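You operate a simulated robot arm through the tools that you are given. There is no shell and no other tool. Be economical: measure what you need, move in short steps, check, and stop when the job is done.

Carry out the task below with a simulated robot arm. There is one attempt and no reset: what you move stays moved.

TASK
Put one of the cartridges from the top of the inspection desk on top of the large grommet.

It is judged by the outcome, as a careful person would: the job done as asked, and still so three seconds after it is handed in. It fails if anything else is knocked over, pushed out of place, dropped, spilled or broken.

THE ROBOT
A 6-joint arm with a two-finger parallel gripper, fixed in place. Base frame: the origin is at the foot of the arm, x ahead of it, y to its left, z up; the work surface is at about z = 0.8. Lengths are in m, angles in degrees, forces in N, time in s.
With the tool pointing down near the work surface it reaches from about 0.26 to 0.68 m from the base axis. Its first joint turns from -66.0 to 66.0 degrees. Payload 2.9 kg.
Tool frame: the origin (TCP) lies between the finger pads and is the grasp point; the fingertips stand 0.03 m ahead of it; z points along the fingers, y is the line along which they close. The gripper opens to 0.11 m. The fingers are 0.02 m wide and 0.01 m thick; the gripper's body (0.048 by 0.112 m) begins 0.055 m behind the TCP.
Orientation is that of the tool frame in the base frame, as a unit quaternion [w, x, y, z]. With the fingers straight down and closing along the base's y, the tool's x points along the base's -x, its y along +y and its z along -z.

THE INTERFACE
- The arm moves only by the tool move_arm. Its argument "commands" is one flat list of numbers, 7 for each row, row after row: the shift along the tool's x, y, z in m, then the turn, a rotation vector about the tool's x, y, z in degrees, then the gripper command, from -1 (fully open) to 1 (shut), values between in proportion. In form: [dx, dy, dz, ax, ay, az, claw, dx, dy, dz, ax, ay, az, claw, ...]. A call has 1 to 20 rows; each row shifts and turns the commanded pose from where the row before left it, along the tool's axes as they then stand. A row lasts 0.2 s, in which the tool goes at most 0.05 m and 8.6 degrees; a call with a longer step from one row to the next is refused whole, and so is a gripper value outside its range. A pose out of reach is approached as far as the arm can. The call stops where the force on the tool passes 40 N (or 10 N more than at its start, if that is more) or the arm is blocked; 0.2 s more then pass. The fingers move at their own pace (about 0.108 m/s each) and stop on an object; they squeeze with about 33 N. The grip force told is the motor's: it shows also when the fingers shut on nothing. Time passes only in rows, and 0.2 s behind the last, so rows that do not move let the fingers close. It gives the time, the measured TCP pose, the force on the tool (base axes), the opening and the grip force at its end, in the units of the frame above (readings bear some noise).
- Cameras (640 x 400 px; columns grow to the right, rows downward): "scene" is fixed at [0.0799, 0.4304, 1.3967]; the picture's right is [-0.75, -0.66, 0.00], its down [-0.30, 0.34, -0.89] and it looks along [0.59, -0.67, -0.46] (base axes); focal length 340 px, centre (320, 200). "wrist" rides on the gripper at [-0.036, 0, -0.057] in the tool frame; the picture's right is [0.00, -1.00, 0.00], its down [0.97, 0.00, -0.24] and it looks along [0.24, 0.00, 0.97] (tool axes); focal length 218 px, centre (320, 200).
- get_image(camera): a new picture of that camera. No time passes.
- measure_at(camera, pixels): there is no depth. For up to 12 entries [column, row, z] of the newest picture of that camera ("zoom" is the newest enlarged one), the place [x, y] in the base frame at which the ray of that pixel passes the height z, good to about 0.002 m. No time passes.
- close_up(camera, box): a new picture of the part [left, top, right, bottom] of that camera's present view, enlarged. No time passes.
- finish_job(): hands the job in; it is judged then, once.

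Work in short steps. Measure before you move; look again where a grasp or a placing could have gone wrong, and mend it. You have 60 turns and 30 pictures in all, the two below and enlarged ones among them. Open the gripper and draw the arm clear of the work before you hand the job in, unless the task says otherwise; then end with one line.

The tools are called by a JSON object that holds its "method" and its "body". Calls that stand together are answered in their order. move_arm: Moves the arm, as the interface text tells. Its arguments: {"type":"object","properties":{"commands":{"type":"array"}},"required":["commands"]} The other tools are called the same way: get_image (camera) takes a picture; measure_at (camera, pixels) gives the place at which the rays of pixels pass given heights; close_up (camera, box) takes an enlarged picture of a part of a camera's view; finish_job () hands the job in.

At the start:

```text
clock: 0.0
tool_pos: [0.4916, 0.0105, 1.1531]
tcp_rot: [0.001, 0.0, 1.0, 0.001]
force: [0.4, 0.7, 0.4]
gripper_width: 0.1099
finger_force: 0.0
```

scene: 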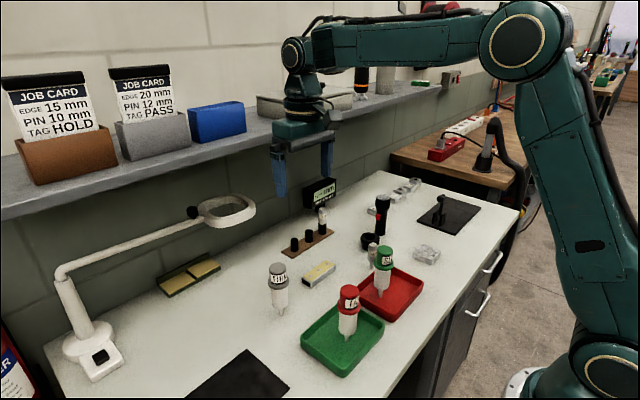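
wrist: 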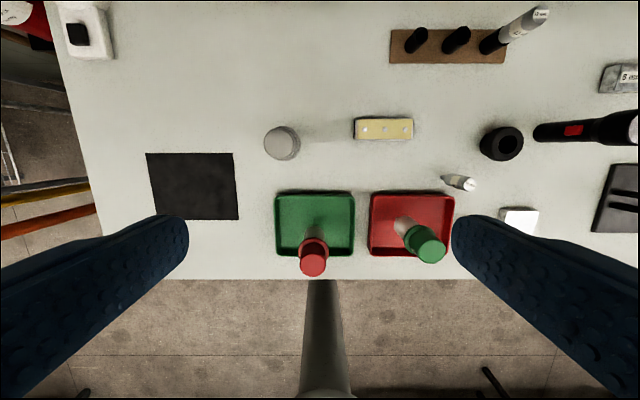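

The pictures show several candidate items; I zoom in to tell cartridges and grommets apart.

{"method": "close_up", "body": {"camera": "scene", "box": [250, 170, 450, 295]}}

{"method": "close_up", "body": {"camera": "wrist", "box": [380, 0, 640, 240]}}

{"method": "close_up", "body": {"camera": "scene", "box": [250, 230, 410, 380]}}

```text
3.20 times, centred on (350, 232) of scene
```

zoom: 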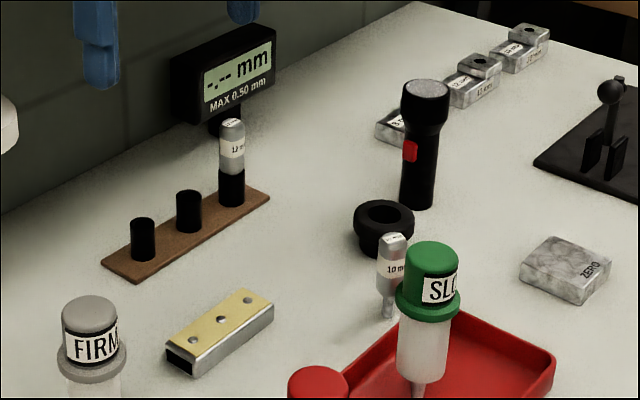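

```text
1.67 times, centred on (510, 120) of wrist
```

zoom: 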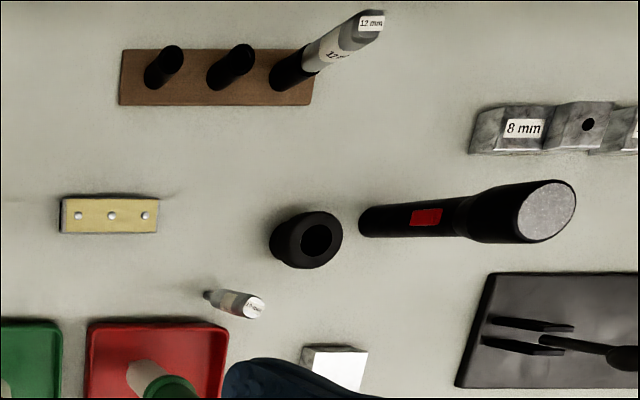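

```text
2.67 times, centred on (330, 305) of scene
```

zoom: 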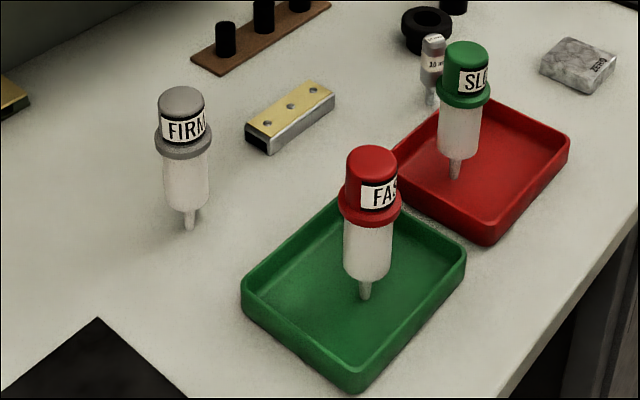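

FIRM, the grey-capped cartridge, stands directly on the desk top; the black ring at wrist (502,143) is the grommet. I measure both.

{"method": "get_image", "body": {"camera": "wrist"}}

{"method": "measure_at", "body": {"camera": "scene", "pixels": [[277, 315, 0.8], [279, 266, 0.88], [279, 266, 0.9], [370, 236.4, 0.82], [370, 236.4, 0.83], [370, 236.4, 0.84], [360.5, 236.4, 0.83], [379.5, 236.4, 0.83], [370, 249.5, 0.8]]}}

{"method": "measure_at", "body": {"camera": "wrist", "pixels": [[281, 142, 0.8], [281, 142, 0.88], [281, 142, 0.9], [264, 142, 0.9], [299, 142, 0.9], [508, 143, 0.83], [508, 143, 0.84], [508, 143, 0.82]]}}

```text
24 pictures are left
```

wrist: 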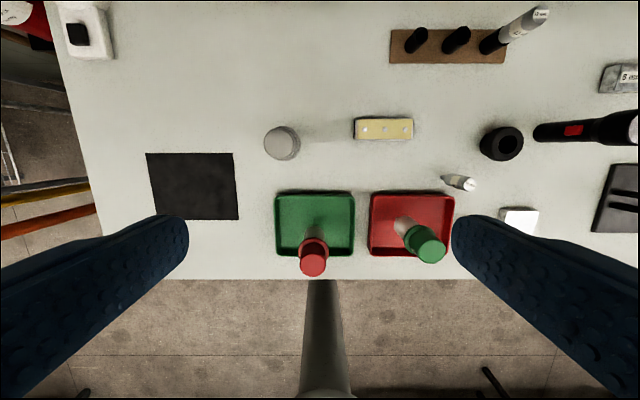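

```text
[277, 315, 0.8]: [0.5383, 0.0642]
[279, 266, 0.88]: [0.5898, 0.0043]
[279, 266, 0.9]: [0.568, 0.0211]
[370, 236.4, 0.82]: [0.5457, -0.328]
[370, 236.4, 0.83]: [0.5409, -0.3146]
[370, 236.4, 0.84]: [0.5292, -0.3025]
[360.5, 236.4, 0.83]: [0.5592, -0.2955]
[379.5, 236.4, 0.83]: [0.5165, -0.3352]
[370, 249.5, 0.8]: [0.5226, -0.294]
```

```text
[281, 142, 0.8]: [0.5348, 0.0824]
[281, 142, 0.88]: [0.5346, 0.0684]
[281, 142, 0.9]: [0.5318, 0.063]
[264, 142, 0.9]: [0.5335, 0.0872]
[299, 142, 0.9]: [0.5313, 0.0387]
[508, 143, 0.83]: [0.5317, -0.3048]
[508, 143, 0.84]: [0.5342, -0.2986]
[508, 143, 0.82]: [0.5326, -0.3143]
```

Cartridge top is about z 0.94 (collar about 0.885) and the grommet top about 0.84. I check the flashlight and magnifier clearances before moving over the cartridge.

{"method": "measure_at", "body": {"camera": "scene", "pixels": [[380, 232, 0.8], [383, 198, 0.9], [383, 198, 0.92], [383, 198, 0.95], [226, 210, 0.95], [226, 210, 1.0], [226, 210, 1.1], [370, 265, 0.8]]}}

{"method": "move_arm", "body": {"commands": [-0.02, 0.025, 0.04, 0, 0, 0, -1, -0.021, 0.024, 0.04, 0, 0, 0, -1, 0, 0, 0.02, 0, 0, 0, -1]}}

```text
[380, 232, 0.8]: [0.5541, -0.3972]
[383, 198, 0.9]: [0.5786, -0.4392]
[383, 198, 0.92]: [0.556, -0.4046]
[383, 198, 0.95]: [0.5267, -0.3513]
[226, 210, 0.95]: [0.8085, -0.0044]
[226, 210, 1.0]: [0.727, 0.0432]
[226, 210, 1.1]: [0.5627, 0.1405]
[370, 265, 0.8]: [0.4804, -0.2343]
```

```text
refused: row 1 steps farther than a row can; nothing moved
```

The row step was too long; smaller steps towards the cartridge, and then I look.

{"method": "move_arm", "body": {"commands": [-0.02, 0.024, 0.02, 0, 0, 0, -1, -0.021, 0.024, 0.02, 0, 0, 0, -1, 0, 0, 0.04, 0, 0, 0, -1]}}

{"method": "get_image", "body": {"camera": "wrist"}}

{"method": "get_image", "body": {"camera": "scene"}}

```text
clock: 0.8
tool_pos: [0.5321, 0.0579, 1.0731]
tcp_rot: [0.0, 0.0, 1.0, 0.0]
force: [-0.2, -0.3, 0.4]
gripper_width: 0.11
finger_force: 0.0
```

```text
23 pictures are left
```

wrist: 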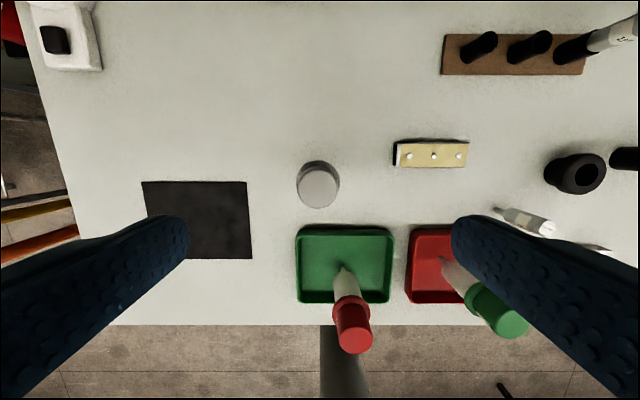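

```text
22 pictures are left
```

scene: 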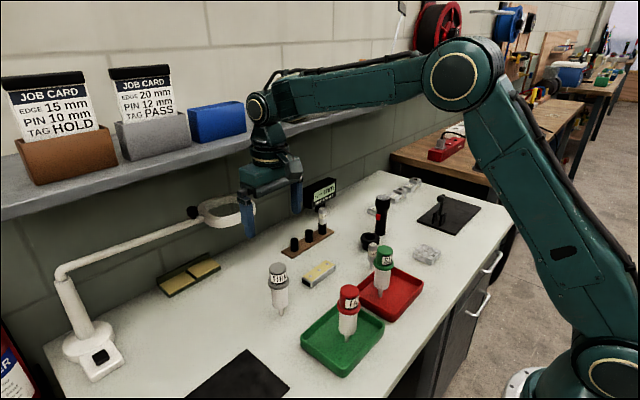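

Cap top centre at about (319,187). Measuring it at z 0.94.

{"method": "measure_at", "body": {"camera": "wrist", "pixels": [[319, 188, 0.94], [319, 188, 0.93], [299, 188, 0.94], [339, 188, 0.94], [582, 175, 0.84], [582, 175, 0.83]]}}

{"method": "measure_at", "body": {"camera": "scene", "pixels": [[279, 266.5, 0.93], [279, 266.5, 0.94], [279, 266.5, 0.95], [278, 315.5, 0.8]]}}

{"method": "close_up", "body": {"camera": "wrist", "box": [280, 140, 360, 220]}}

{"method": "close_up", "body": {"camera": "scene", "box": [240, 250, 320, 330]}}

```text
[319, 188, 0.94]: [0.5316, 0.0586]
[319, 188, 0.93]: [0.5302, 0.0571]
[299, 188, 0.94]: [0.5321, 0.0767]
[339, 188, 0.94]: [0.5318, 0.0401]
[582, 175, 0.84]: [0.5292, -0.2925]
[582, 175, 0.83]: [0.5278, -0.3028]
```

```text
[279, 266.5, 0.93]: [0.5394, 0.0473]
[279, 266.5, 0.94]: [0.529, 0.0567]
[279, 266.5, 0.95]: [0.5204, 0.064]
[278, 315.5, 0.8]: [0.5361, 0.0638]
```

```text
5.00 times, centred on (320, 180) of wrist
```

zoom: 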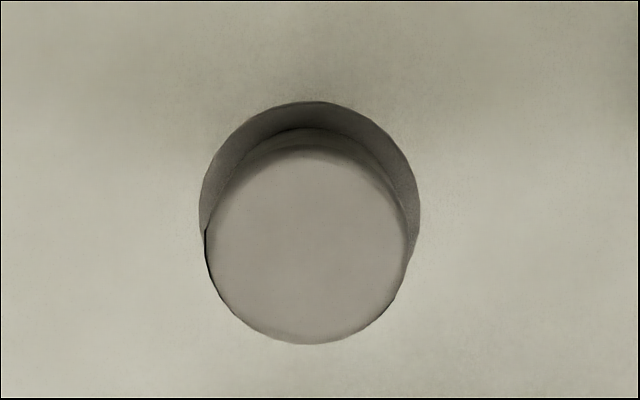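

```text
5.00 times, centred on (280, 290) of scene
```

zoom: 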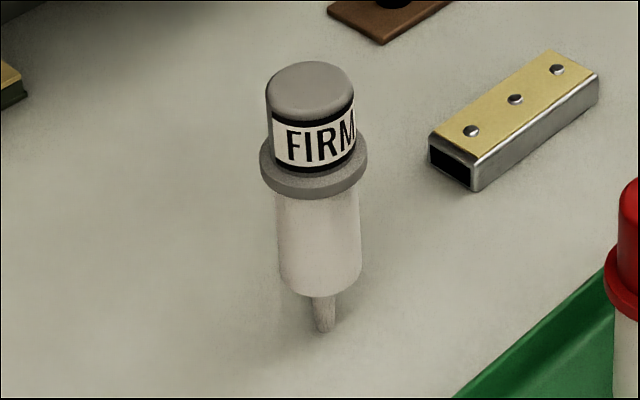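

TCP is already centred over the cap (0.532, 0.058). I descend straight to z about 0.935 so the tips stay above the collar (about 0.90), then close.

{"method": "move_arm", "body": {"commands": [0, 0, 0.04, 0, 0, 0, -1, 0, 0, 0.04, 0, 0, 0, -1, 0, 0, 0.03, 0, 0, 0, -1, 0, 0, 0.018, 0, 0, 0, -1, 0, 0, 0.01, 0, 0, 0, -1]}}

{"method": "close_up", "body": {"camera": "scene", "box": [220, 210, 340, 330]}}

```text
clock: 2.0
tool_pos: [0.5324, 0.0575, 0.9344]
tcp_rot: [0.001, 0.0, 1.0, 0.0]
force: [0.2, -1.2, 0.7]
gripper_width: 0.1097
finger_force: 0.2
```

```text
3.33 times, centred on (280, 270) of scene
```

zoom: 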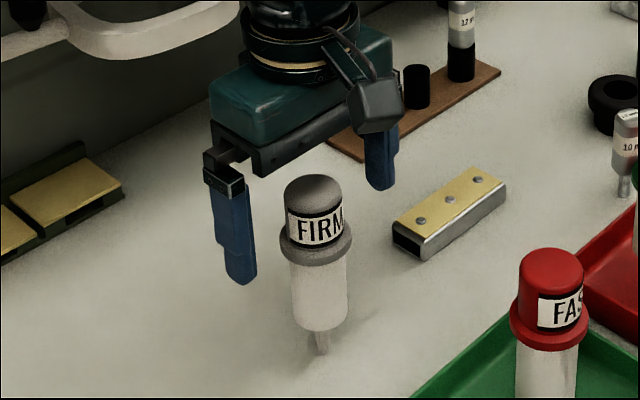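

The fingertip midpoint (310,232) falls on the label just above the collar: good. I close and wait.

{"method": "move_arm", "body": {"commands": [0, 0, 0, 0, 0, 0, 0, 0, 0, 0, 0, 0, 0, 1, 0, 0, 0, 0, 0, 0, 1, 0, 0, 0, 0, 0, 0, 1]}}

```text
clock: 3.0
tool_pos: [0.533, 0.0586, 0.935]
tcp_rot: [0.001, 0.0, 1.0, 0.0]
force: [-0.5, 2.5, 5.5]
gripper_width: 0.0357
finger_force: 32.5
```

Gripped at 0.036 m. I lift about 0.13 m and check.

{"method": "move_arm", "body": {"commands": [0, 0, -0.015, 0, 0, 0, 1, 0, 0, -0.03, 0, 0, 0, 1, 0, 0, -0.04, 0, 0, 0, 1, 0, 0, -0.045, 0, 0, 0, 1]}}

{"method": "close_up", "body": {"camera": "scene", "box": [200, 170, 420, 310]}}

```text
clock: 4.0
tool_pos: [0.5336, 0.0574, 1.0634]
tcp_rot: [0.0, 0.0, 1.0, 0.0]
force: [0.5, -0.7, -0.9]
gripper_width: 0.0358
finger_force: 32.7
```

```text
2.86 times, centred on (310, 240) of scene
```

zoom: 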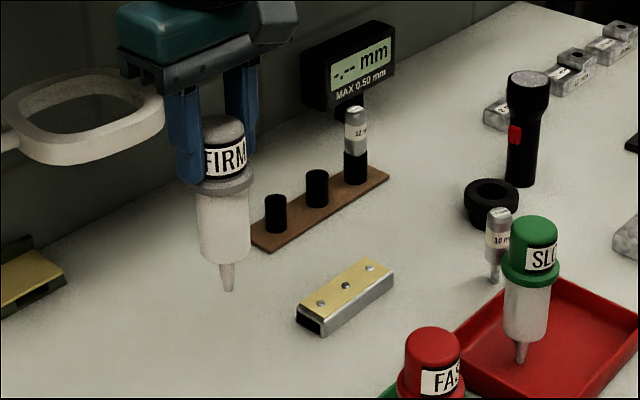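

Held upright. I carry it in -y to y about -0.18 and measure the grommet from nearer.

{"method": "move_arm", "body": {"commands": [0, -0.03, 0, 0, 0, 0, 1, 0, -0.045, 0, 0, 0, 0, 1, 0, -0.045, 0, 0, 0, 0, 1, 0, -0.045, 0, 0, 0, 0, 1, 0, -0.045, 0, 0, 0, 0, 1, 0, -0.03, 0, 0, 0, 0, 1]}}

{"method": "get_image", "body": {"camera": "wrist"}}

{"method": "close_up", "body": {"camera": "scene", "box": [340, 220, 400, 260]}}

```text
clock: 5.4
tool_pos: [0.5328, -0.1826, 1.0634]
tcp_rot: [0.0, -0.001, 1.0, 0.0]
force: [0.5, -0.3, -2.2]
gripper_width: 0.0361
finger_force: 33.0
```

```text
17 pictures are left
```

wrist: 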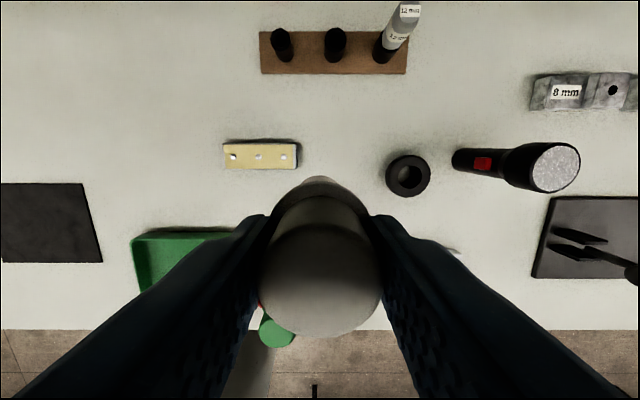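

```text
10.00 times, centred on (370, 240) of scene
```

zoom: 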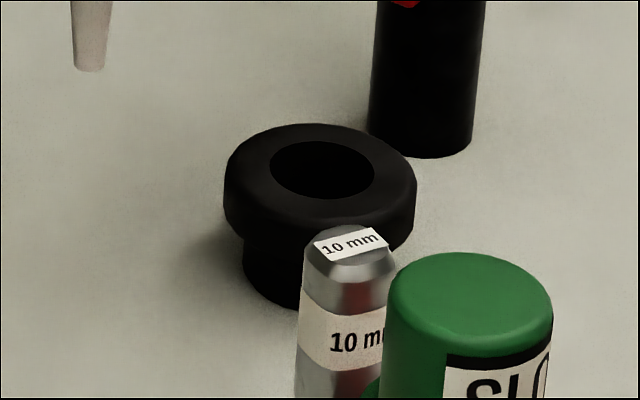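

Hole about 31 mm wide, body about 37 mm, so the nozzle goes in the hole and the shoulder sits on the rim. I pinpoint the hole centre.

{"method": "measure_at", "body": {"camera": "zoom", "pixels": [[322, 170, 0.83], [322, 170, 0.84], [322, 170, 0.845]]}}

{"method": "close_up", "body": {"camera": "wrist", "box": [378, 150, 442, 200]}}

```text
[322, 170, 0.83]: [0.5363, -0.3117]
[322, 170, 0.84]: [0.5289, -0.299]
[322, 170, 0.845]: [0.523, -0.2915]
```

```text
8.00 times, centred on (410, 175) of wrist
```

zoom: 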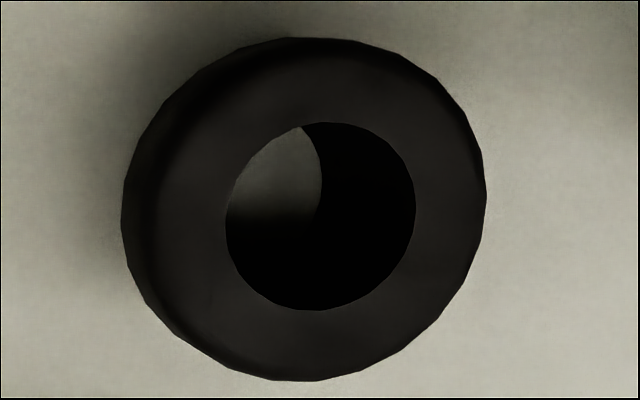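

{"method": "measure_at", "body": {"camera": "zoom", "pixels": [[320, 216, 0.83], [320, 216, 0.835], [320, 216, 0.84], [226, 216, 0.835], [414, 216, 0.835], [320, 122, 0.835], [320, 310, 0.835]]}}

```text
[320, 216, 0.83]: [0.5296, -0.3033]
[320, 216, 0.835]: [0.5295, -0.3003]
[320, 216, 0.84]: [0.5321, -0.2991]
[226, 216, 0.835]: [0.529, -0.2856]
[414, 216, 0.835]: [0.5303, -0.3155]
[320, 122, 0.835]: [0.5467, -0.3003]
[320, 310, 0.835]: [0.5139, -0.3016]
```

Hole centre about (0.530, -0.300), top about 0.838. I move over it at the present height.

{"method": "move_arm", "body": {"commands": [0.002, -0.04, 0, 0, 0, 0, 1, 0, -0.04, 0, 0, 0, 0, 1, 0, -0.025, 0, 0, 0, 0, 1, 0, -0.012, 0, 0, 0, 0, 1, 0, 0, 0.03, 0, 0, 0, 1, 0, 0, 0.02, 0, 0, 0, 1]}}

{"method": "close_up", "body": {"camera": "scene", "box": [320, 170, 420, 260]}}

{"method": "get_image", "body": {"camera": "wrist"}}

```text
clock: 6.8
tool_pos: [0.5326, -0.2982, 1.0145]
tcp_rot: [0.0, 0.001, 1.0, 0.0]
force: [0.4, 0.0, -2.1]
gripper_width: 0.0358
finger_force: 33.3
```

```text
4.44 times, centred on (370, 215) of scene
```

zoom: 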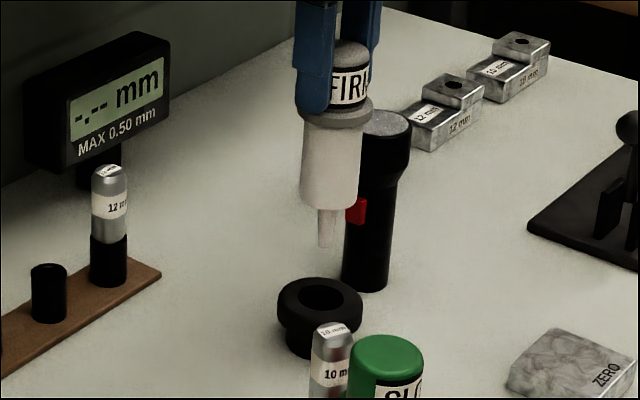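

```text
13 pictures are left
```

wrist: 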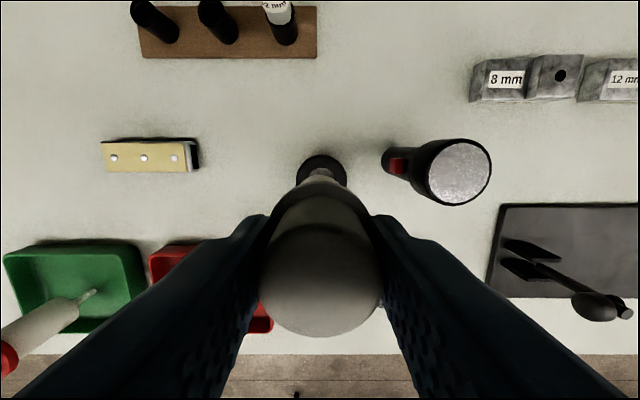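

I compare tip position (326,246 in zoom, height about 0.88) with the hole centre, from a fresh scene zoom.

{"method": "close_up", "body": {"camera": "scene", "box": [330, 200, 410, 250]}}

```text
8.00 times, centred on (370, 225) of scene
```

zoom: 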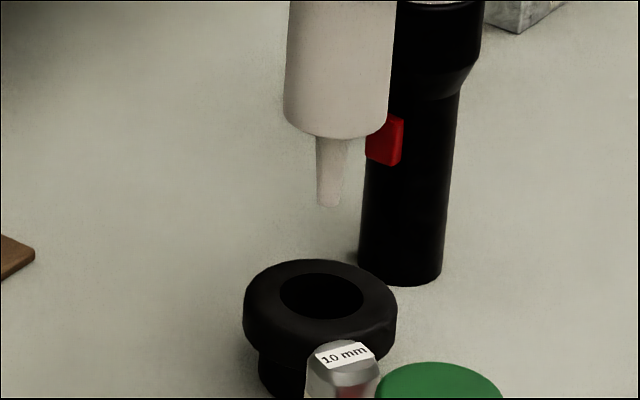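

{"method": "measure_at", "body": {"camera": "zoom", "pixels": [[329, 203, 0.8795], [321, 295, 0.838], [321, 295, 0.835], [280, 295, 0.838], [362, 295, 0.838]]}}

```text
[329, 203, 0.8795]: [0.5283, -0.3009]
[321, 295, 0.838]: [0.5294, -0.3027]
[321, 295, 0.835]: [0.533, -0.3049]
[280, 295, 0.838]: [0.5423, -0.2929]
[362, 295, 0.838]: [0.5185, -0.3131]
```

The tip is aligned with the hole within about 1–2 mm. I lower to just above expected seating (TCP about 0.95), then slowly feel for contact.

{"method": "move_arm", "body": {"commands": [0, -0.001, 0.02, 0, 0, 0, 1, 0, 0, 0.02, 0, 0, 0, 1, 0, 0, 0.012, 0, 0, 0, 1]}}

{"method": "close_up", "body": {"camera": "scene", "box": [330, 200, 410, 250]}}

```text
clock: 7.7
tool_pos: [0.5333, -0.3004, 0.9723]
tcp_rot: [0.004, -0.001, 1.0, -0.003]
force: [-3.7, 3.0, 8.2]
gripper_width: 0.036
finger_force: 32.5
stopped in row 3: the force on the tool passed its limit (the readings are from after the stop); the commanded pose is now the measured one
```

```text
8.00 times, centred on (370, 225) of scene
```

zoom: 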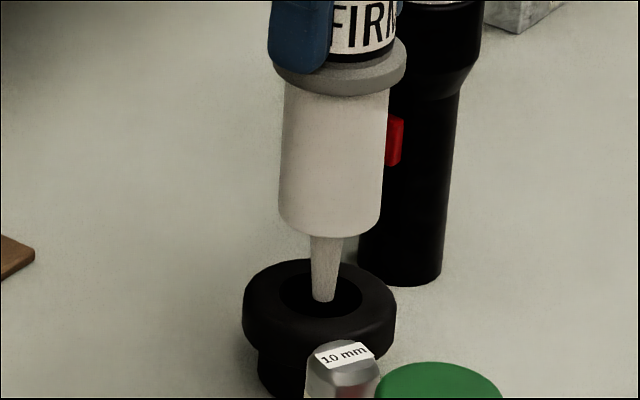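

Contact came at TCP 0.972, i.e. the tip is level with the grommet's top face, centred in the hole. I measure the tip versus hole centre before retrying gently.

{"method": "measure_at", "body": {"camera": "zoom", "pixels": [[323, 298, 0.8373], [320, 295, 0.8373]]}}

{"method": "move_arm", "body": {"commands": [0, 0, -0.004, 0, 0, 0, 1, 0, 0, 0, 0, 0, 0, 1]}}

```text
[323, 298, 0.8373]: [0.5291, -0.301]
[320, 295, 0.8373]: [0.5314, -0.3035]
```

```text
clock: 8.3
tool_pos: [0.5329, -0.3002, 0.9754]
tcp_rot: [0.005, -0.001, 1.0, -0.002]
force: [-0.7, 0.2, -1.6]
gripper_width: 0.0358
finger_force: 33.1
```

I undo the slight tilt (about 0.6°), shift about 2 mm towards hole centre, then lower in 1 mm steps.

{"method": "move_arm", "body": {"commands": [-0.002, -0.001, 0, -0.23, 0.57, 0, 1, 0, 0, 0, 0, 0, 0, 1, 0, 0, 0.001, 0, 0, 0, 1, 0, 0, 0.001, 0, 0, 0, 1, 0, 0, 0.001, 0, 0, 0, 1, 0, 0, 0, 0, 0, 0, 1]}}

{"method": "close_up", "body": {"camera": "scene", "box": [330, 200, 410, 250]}}

```text
clock: 9.7
tool_pos: [0.535, -0.302, 0.9732]
tcp_rot: [0.0, -0.001, 1.0, 0.0]
force: [1.2, 1.3, 1.2]
gripper_width: 0.0356
finger_force: 32.7
```

```text
8.00 times, centred on (370, 225) of scene
```

zoom: 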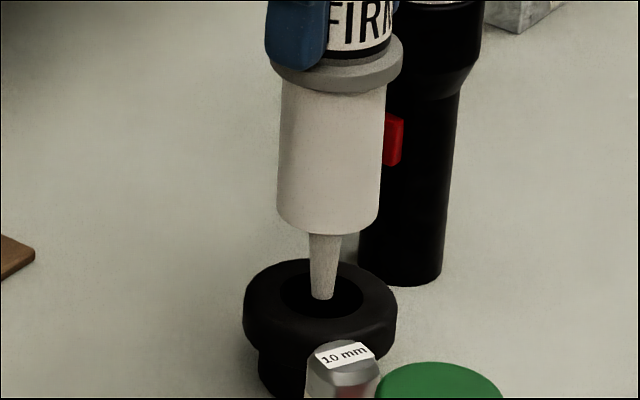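

Light contact just begins (z force from -1.6 to +1.2). I lower 1 mm more to see whether it is really seated.

{"method": "move_arm", "body": {"commands": [0, 0, 0.001, 0, 0, 0, 1, 0, 0, 0, 0, 0, 0, 1]}}

```text
clock: 10.3
tool_pos: [0.5345, -0.3015, 0.9726]
tcp_rot: [0.001, -0.001, 1.0, -0.001]
force: [0.7, 0.8, 7.9]
gripper_width: 0.0358
finger_force: 33.0
```

Solid contact: it rests upright on the grommet's top. I ease the load a touch and open slightly, gradually, to see that it stands.

{"method": "move_arm", "body": {"commands": [0, 0, -0.0005, 0, 0, 0, 1, 0, 0, 0, 0, 0, 0, 0.33, 0, 0, 0, 0, 0, 0, 0.3, 0, 0, 0, 0, 0, 0, 0.27, 0, 0, 0, 0, 0, 0, 0.25, 0, 0, 0, 0, 0, 0, 0.25]}}

{"method": "close_up", "body": {"camera": "scene", "box": [320, 180, 420, 260]}}

```text
clock: 11.7
tool_pos: [0.5345, -0.3021, 0.9724]
tcp_rot: [0.0, -0.001, 1.0, -0.001]
force: [0.3, 1.3, 7.2]
gripper_width: 0.0417
finger_force: 0.5
```

```text
5.00 times, centred on (370, 220) of scene
```

zoom: 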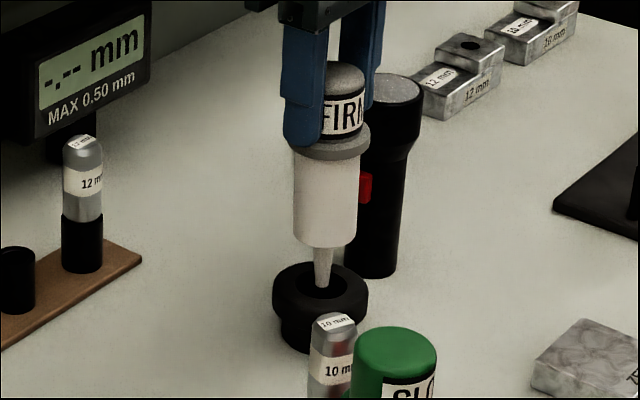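

Grip released and it still stands; the fingertips seem to press lightly on the collar. I rise 3 mm, open a bit more, and look.

{"method": "move_arm", "body": {"commands": [0, 0, -0.001, 0, 0, 0, 0.25, 0, 0, -0.002, 0, 0, 0, 0.25, 0, 0, 0, 0, 0, 0, 0.15, 0, 0, 0, 0, 0, 0, 0, 0, 0, 0, 0, 0, 0, 0]}}

{"method": "close_up", "body": {"camera": "scene", "box": [320, 180, 420, 260]}}

```text
clock: 12.9
tool_pos: [0.5347, -0.3018, 0.9751]
tcp_rot: [-0.001, -0.001, 1.0, -0.001]
force: [-1.2, -0.7, 1.2]
gripper_width: 0.055
finger_force: 0.1
```

```text
5.00 times, centred on (370, 220) of scene
```

zoom: 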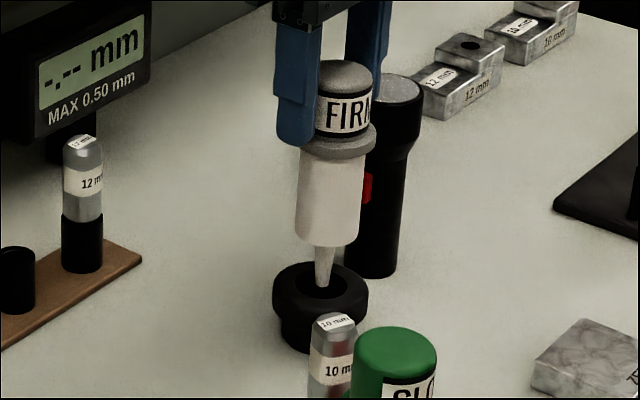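

It may have shifted by a hair after release; I wait a second and compare.

{"method": "move_arm", "body": {"commands": [0, 0, 0, 0, 0, 0, 0, 0, 0, 0, 0, 0, 0, 0, 0, 0, 0, 0, 0, 0, 0, 0, 0, 0, 0, 0, 0, 0]}}

{"method": "close_up", "body": {"camera": "scene", "box": [320, 180, 420, 260]}}

{"method": "get_image", "body": {"camera": "wrist"}}

```text
clock: 13.9
tool_pos: [0.5359, -0.3025, 0.9753]
tcp_rot: [0.0, -0.001, 1.0, -0.001]
force: [-0.5, -0.1, 0.6]
gripper_width: 0.0547
finger_force: 0.0
```

```text
5.00 times, centred on (370, 220) of scene
```

zoom: 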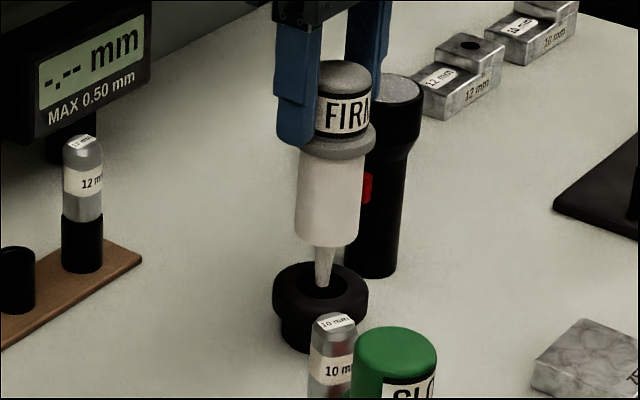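

```text
6 pictures are left
```

wrist: 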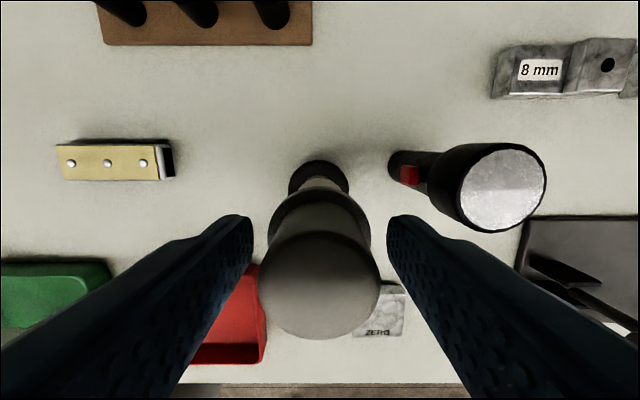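

It stands still, upright and untouched by both fingers (gap on each side of the cap). I raise straight up, then clear.

{"method": "move_arm", "body": {"commands": [0, 0, -0.005, 0, 0, 0, 0, 0, 0, -0.015, 0, 0, 0, 0, 0, 0, -0.03, 0, 0, 0, 0, 0, 0, -0.04, 0, 0, 0, 0, 0, 0, -0.04, 0, 0, 0, -0.5, 0.03, 0.03, 0, 0, 0, 0, -1, 0.03, 0.03, 0, 0, 0, 0, -1, 0.03, 0.03, 0, 0, 0, 0, -1, 0, 0, 0, 0, 0, 0, -1]}}

{"method": "get_image", "body": {"camera": "scene"}}

{"method": "close_up", "body": {"camera": "scene", "box": [320, 180, 420, 260]}}

```text
clock: 15.9
tool_pos: [0.4437, -0.2098, 1.1066]
tcp_rot: [0.0, -0.001, 1.0, -0.001]
force: [-0.8, 0.0, 0.8]
gripper_width: 0.1101
finger_force: 0.0
```

```text
5 pictures are left
```

scene: 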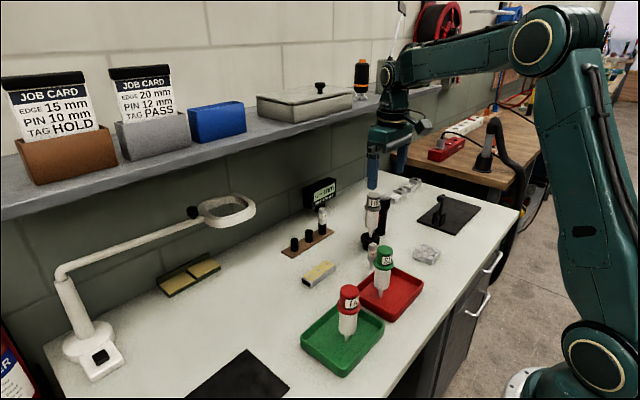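

```text
5.00 times, centred on (370, 220) of scene
```

zoom: 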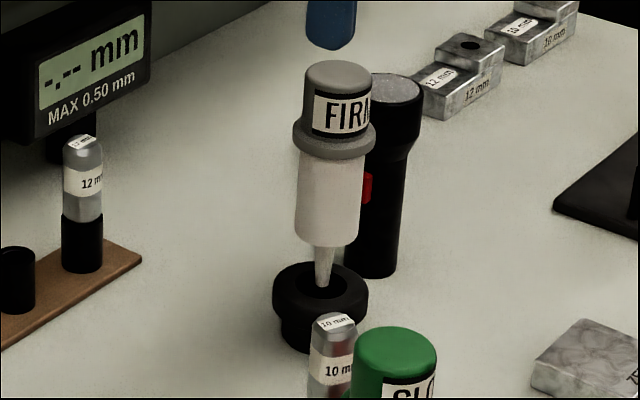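

The FIRM cartridge stands steady on the grommet, nothing else has moved, and the arm is clear with its gripper open. I hand it in.

{"method": "finish_job", "body": {}}

```text
The job is handed in.
```

I put the grey-capped FIRM cartridge on top of the large grommet, where it was standing upright when I handed the job in. Its nozzle tip rests level with the grommet's top face instead of dropping into the hole.
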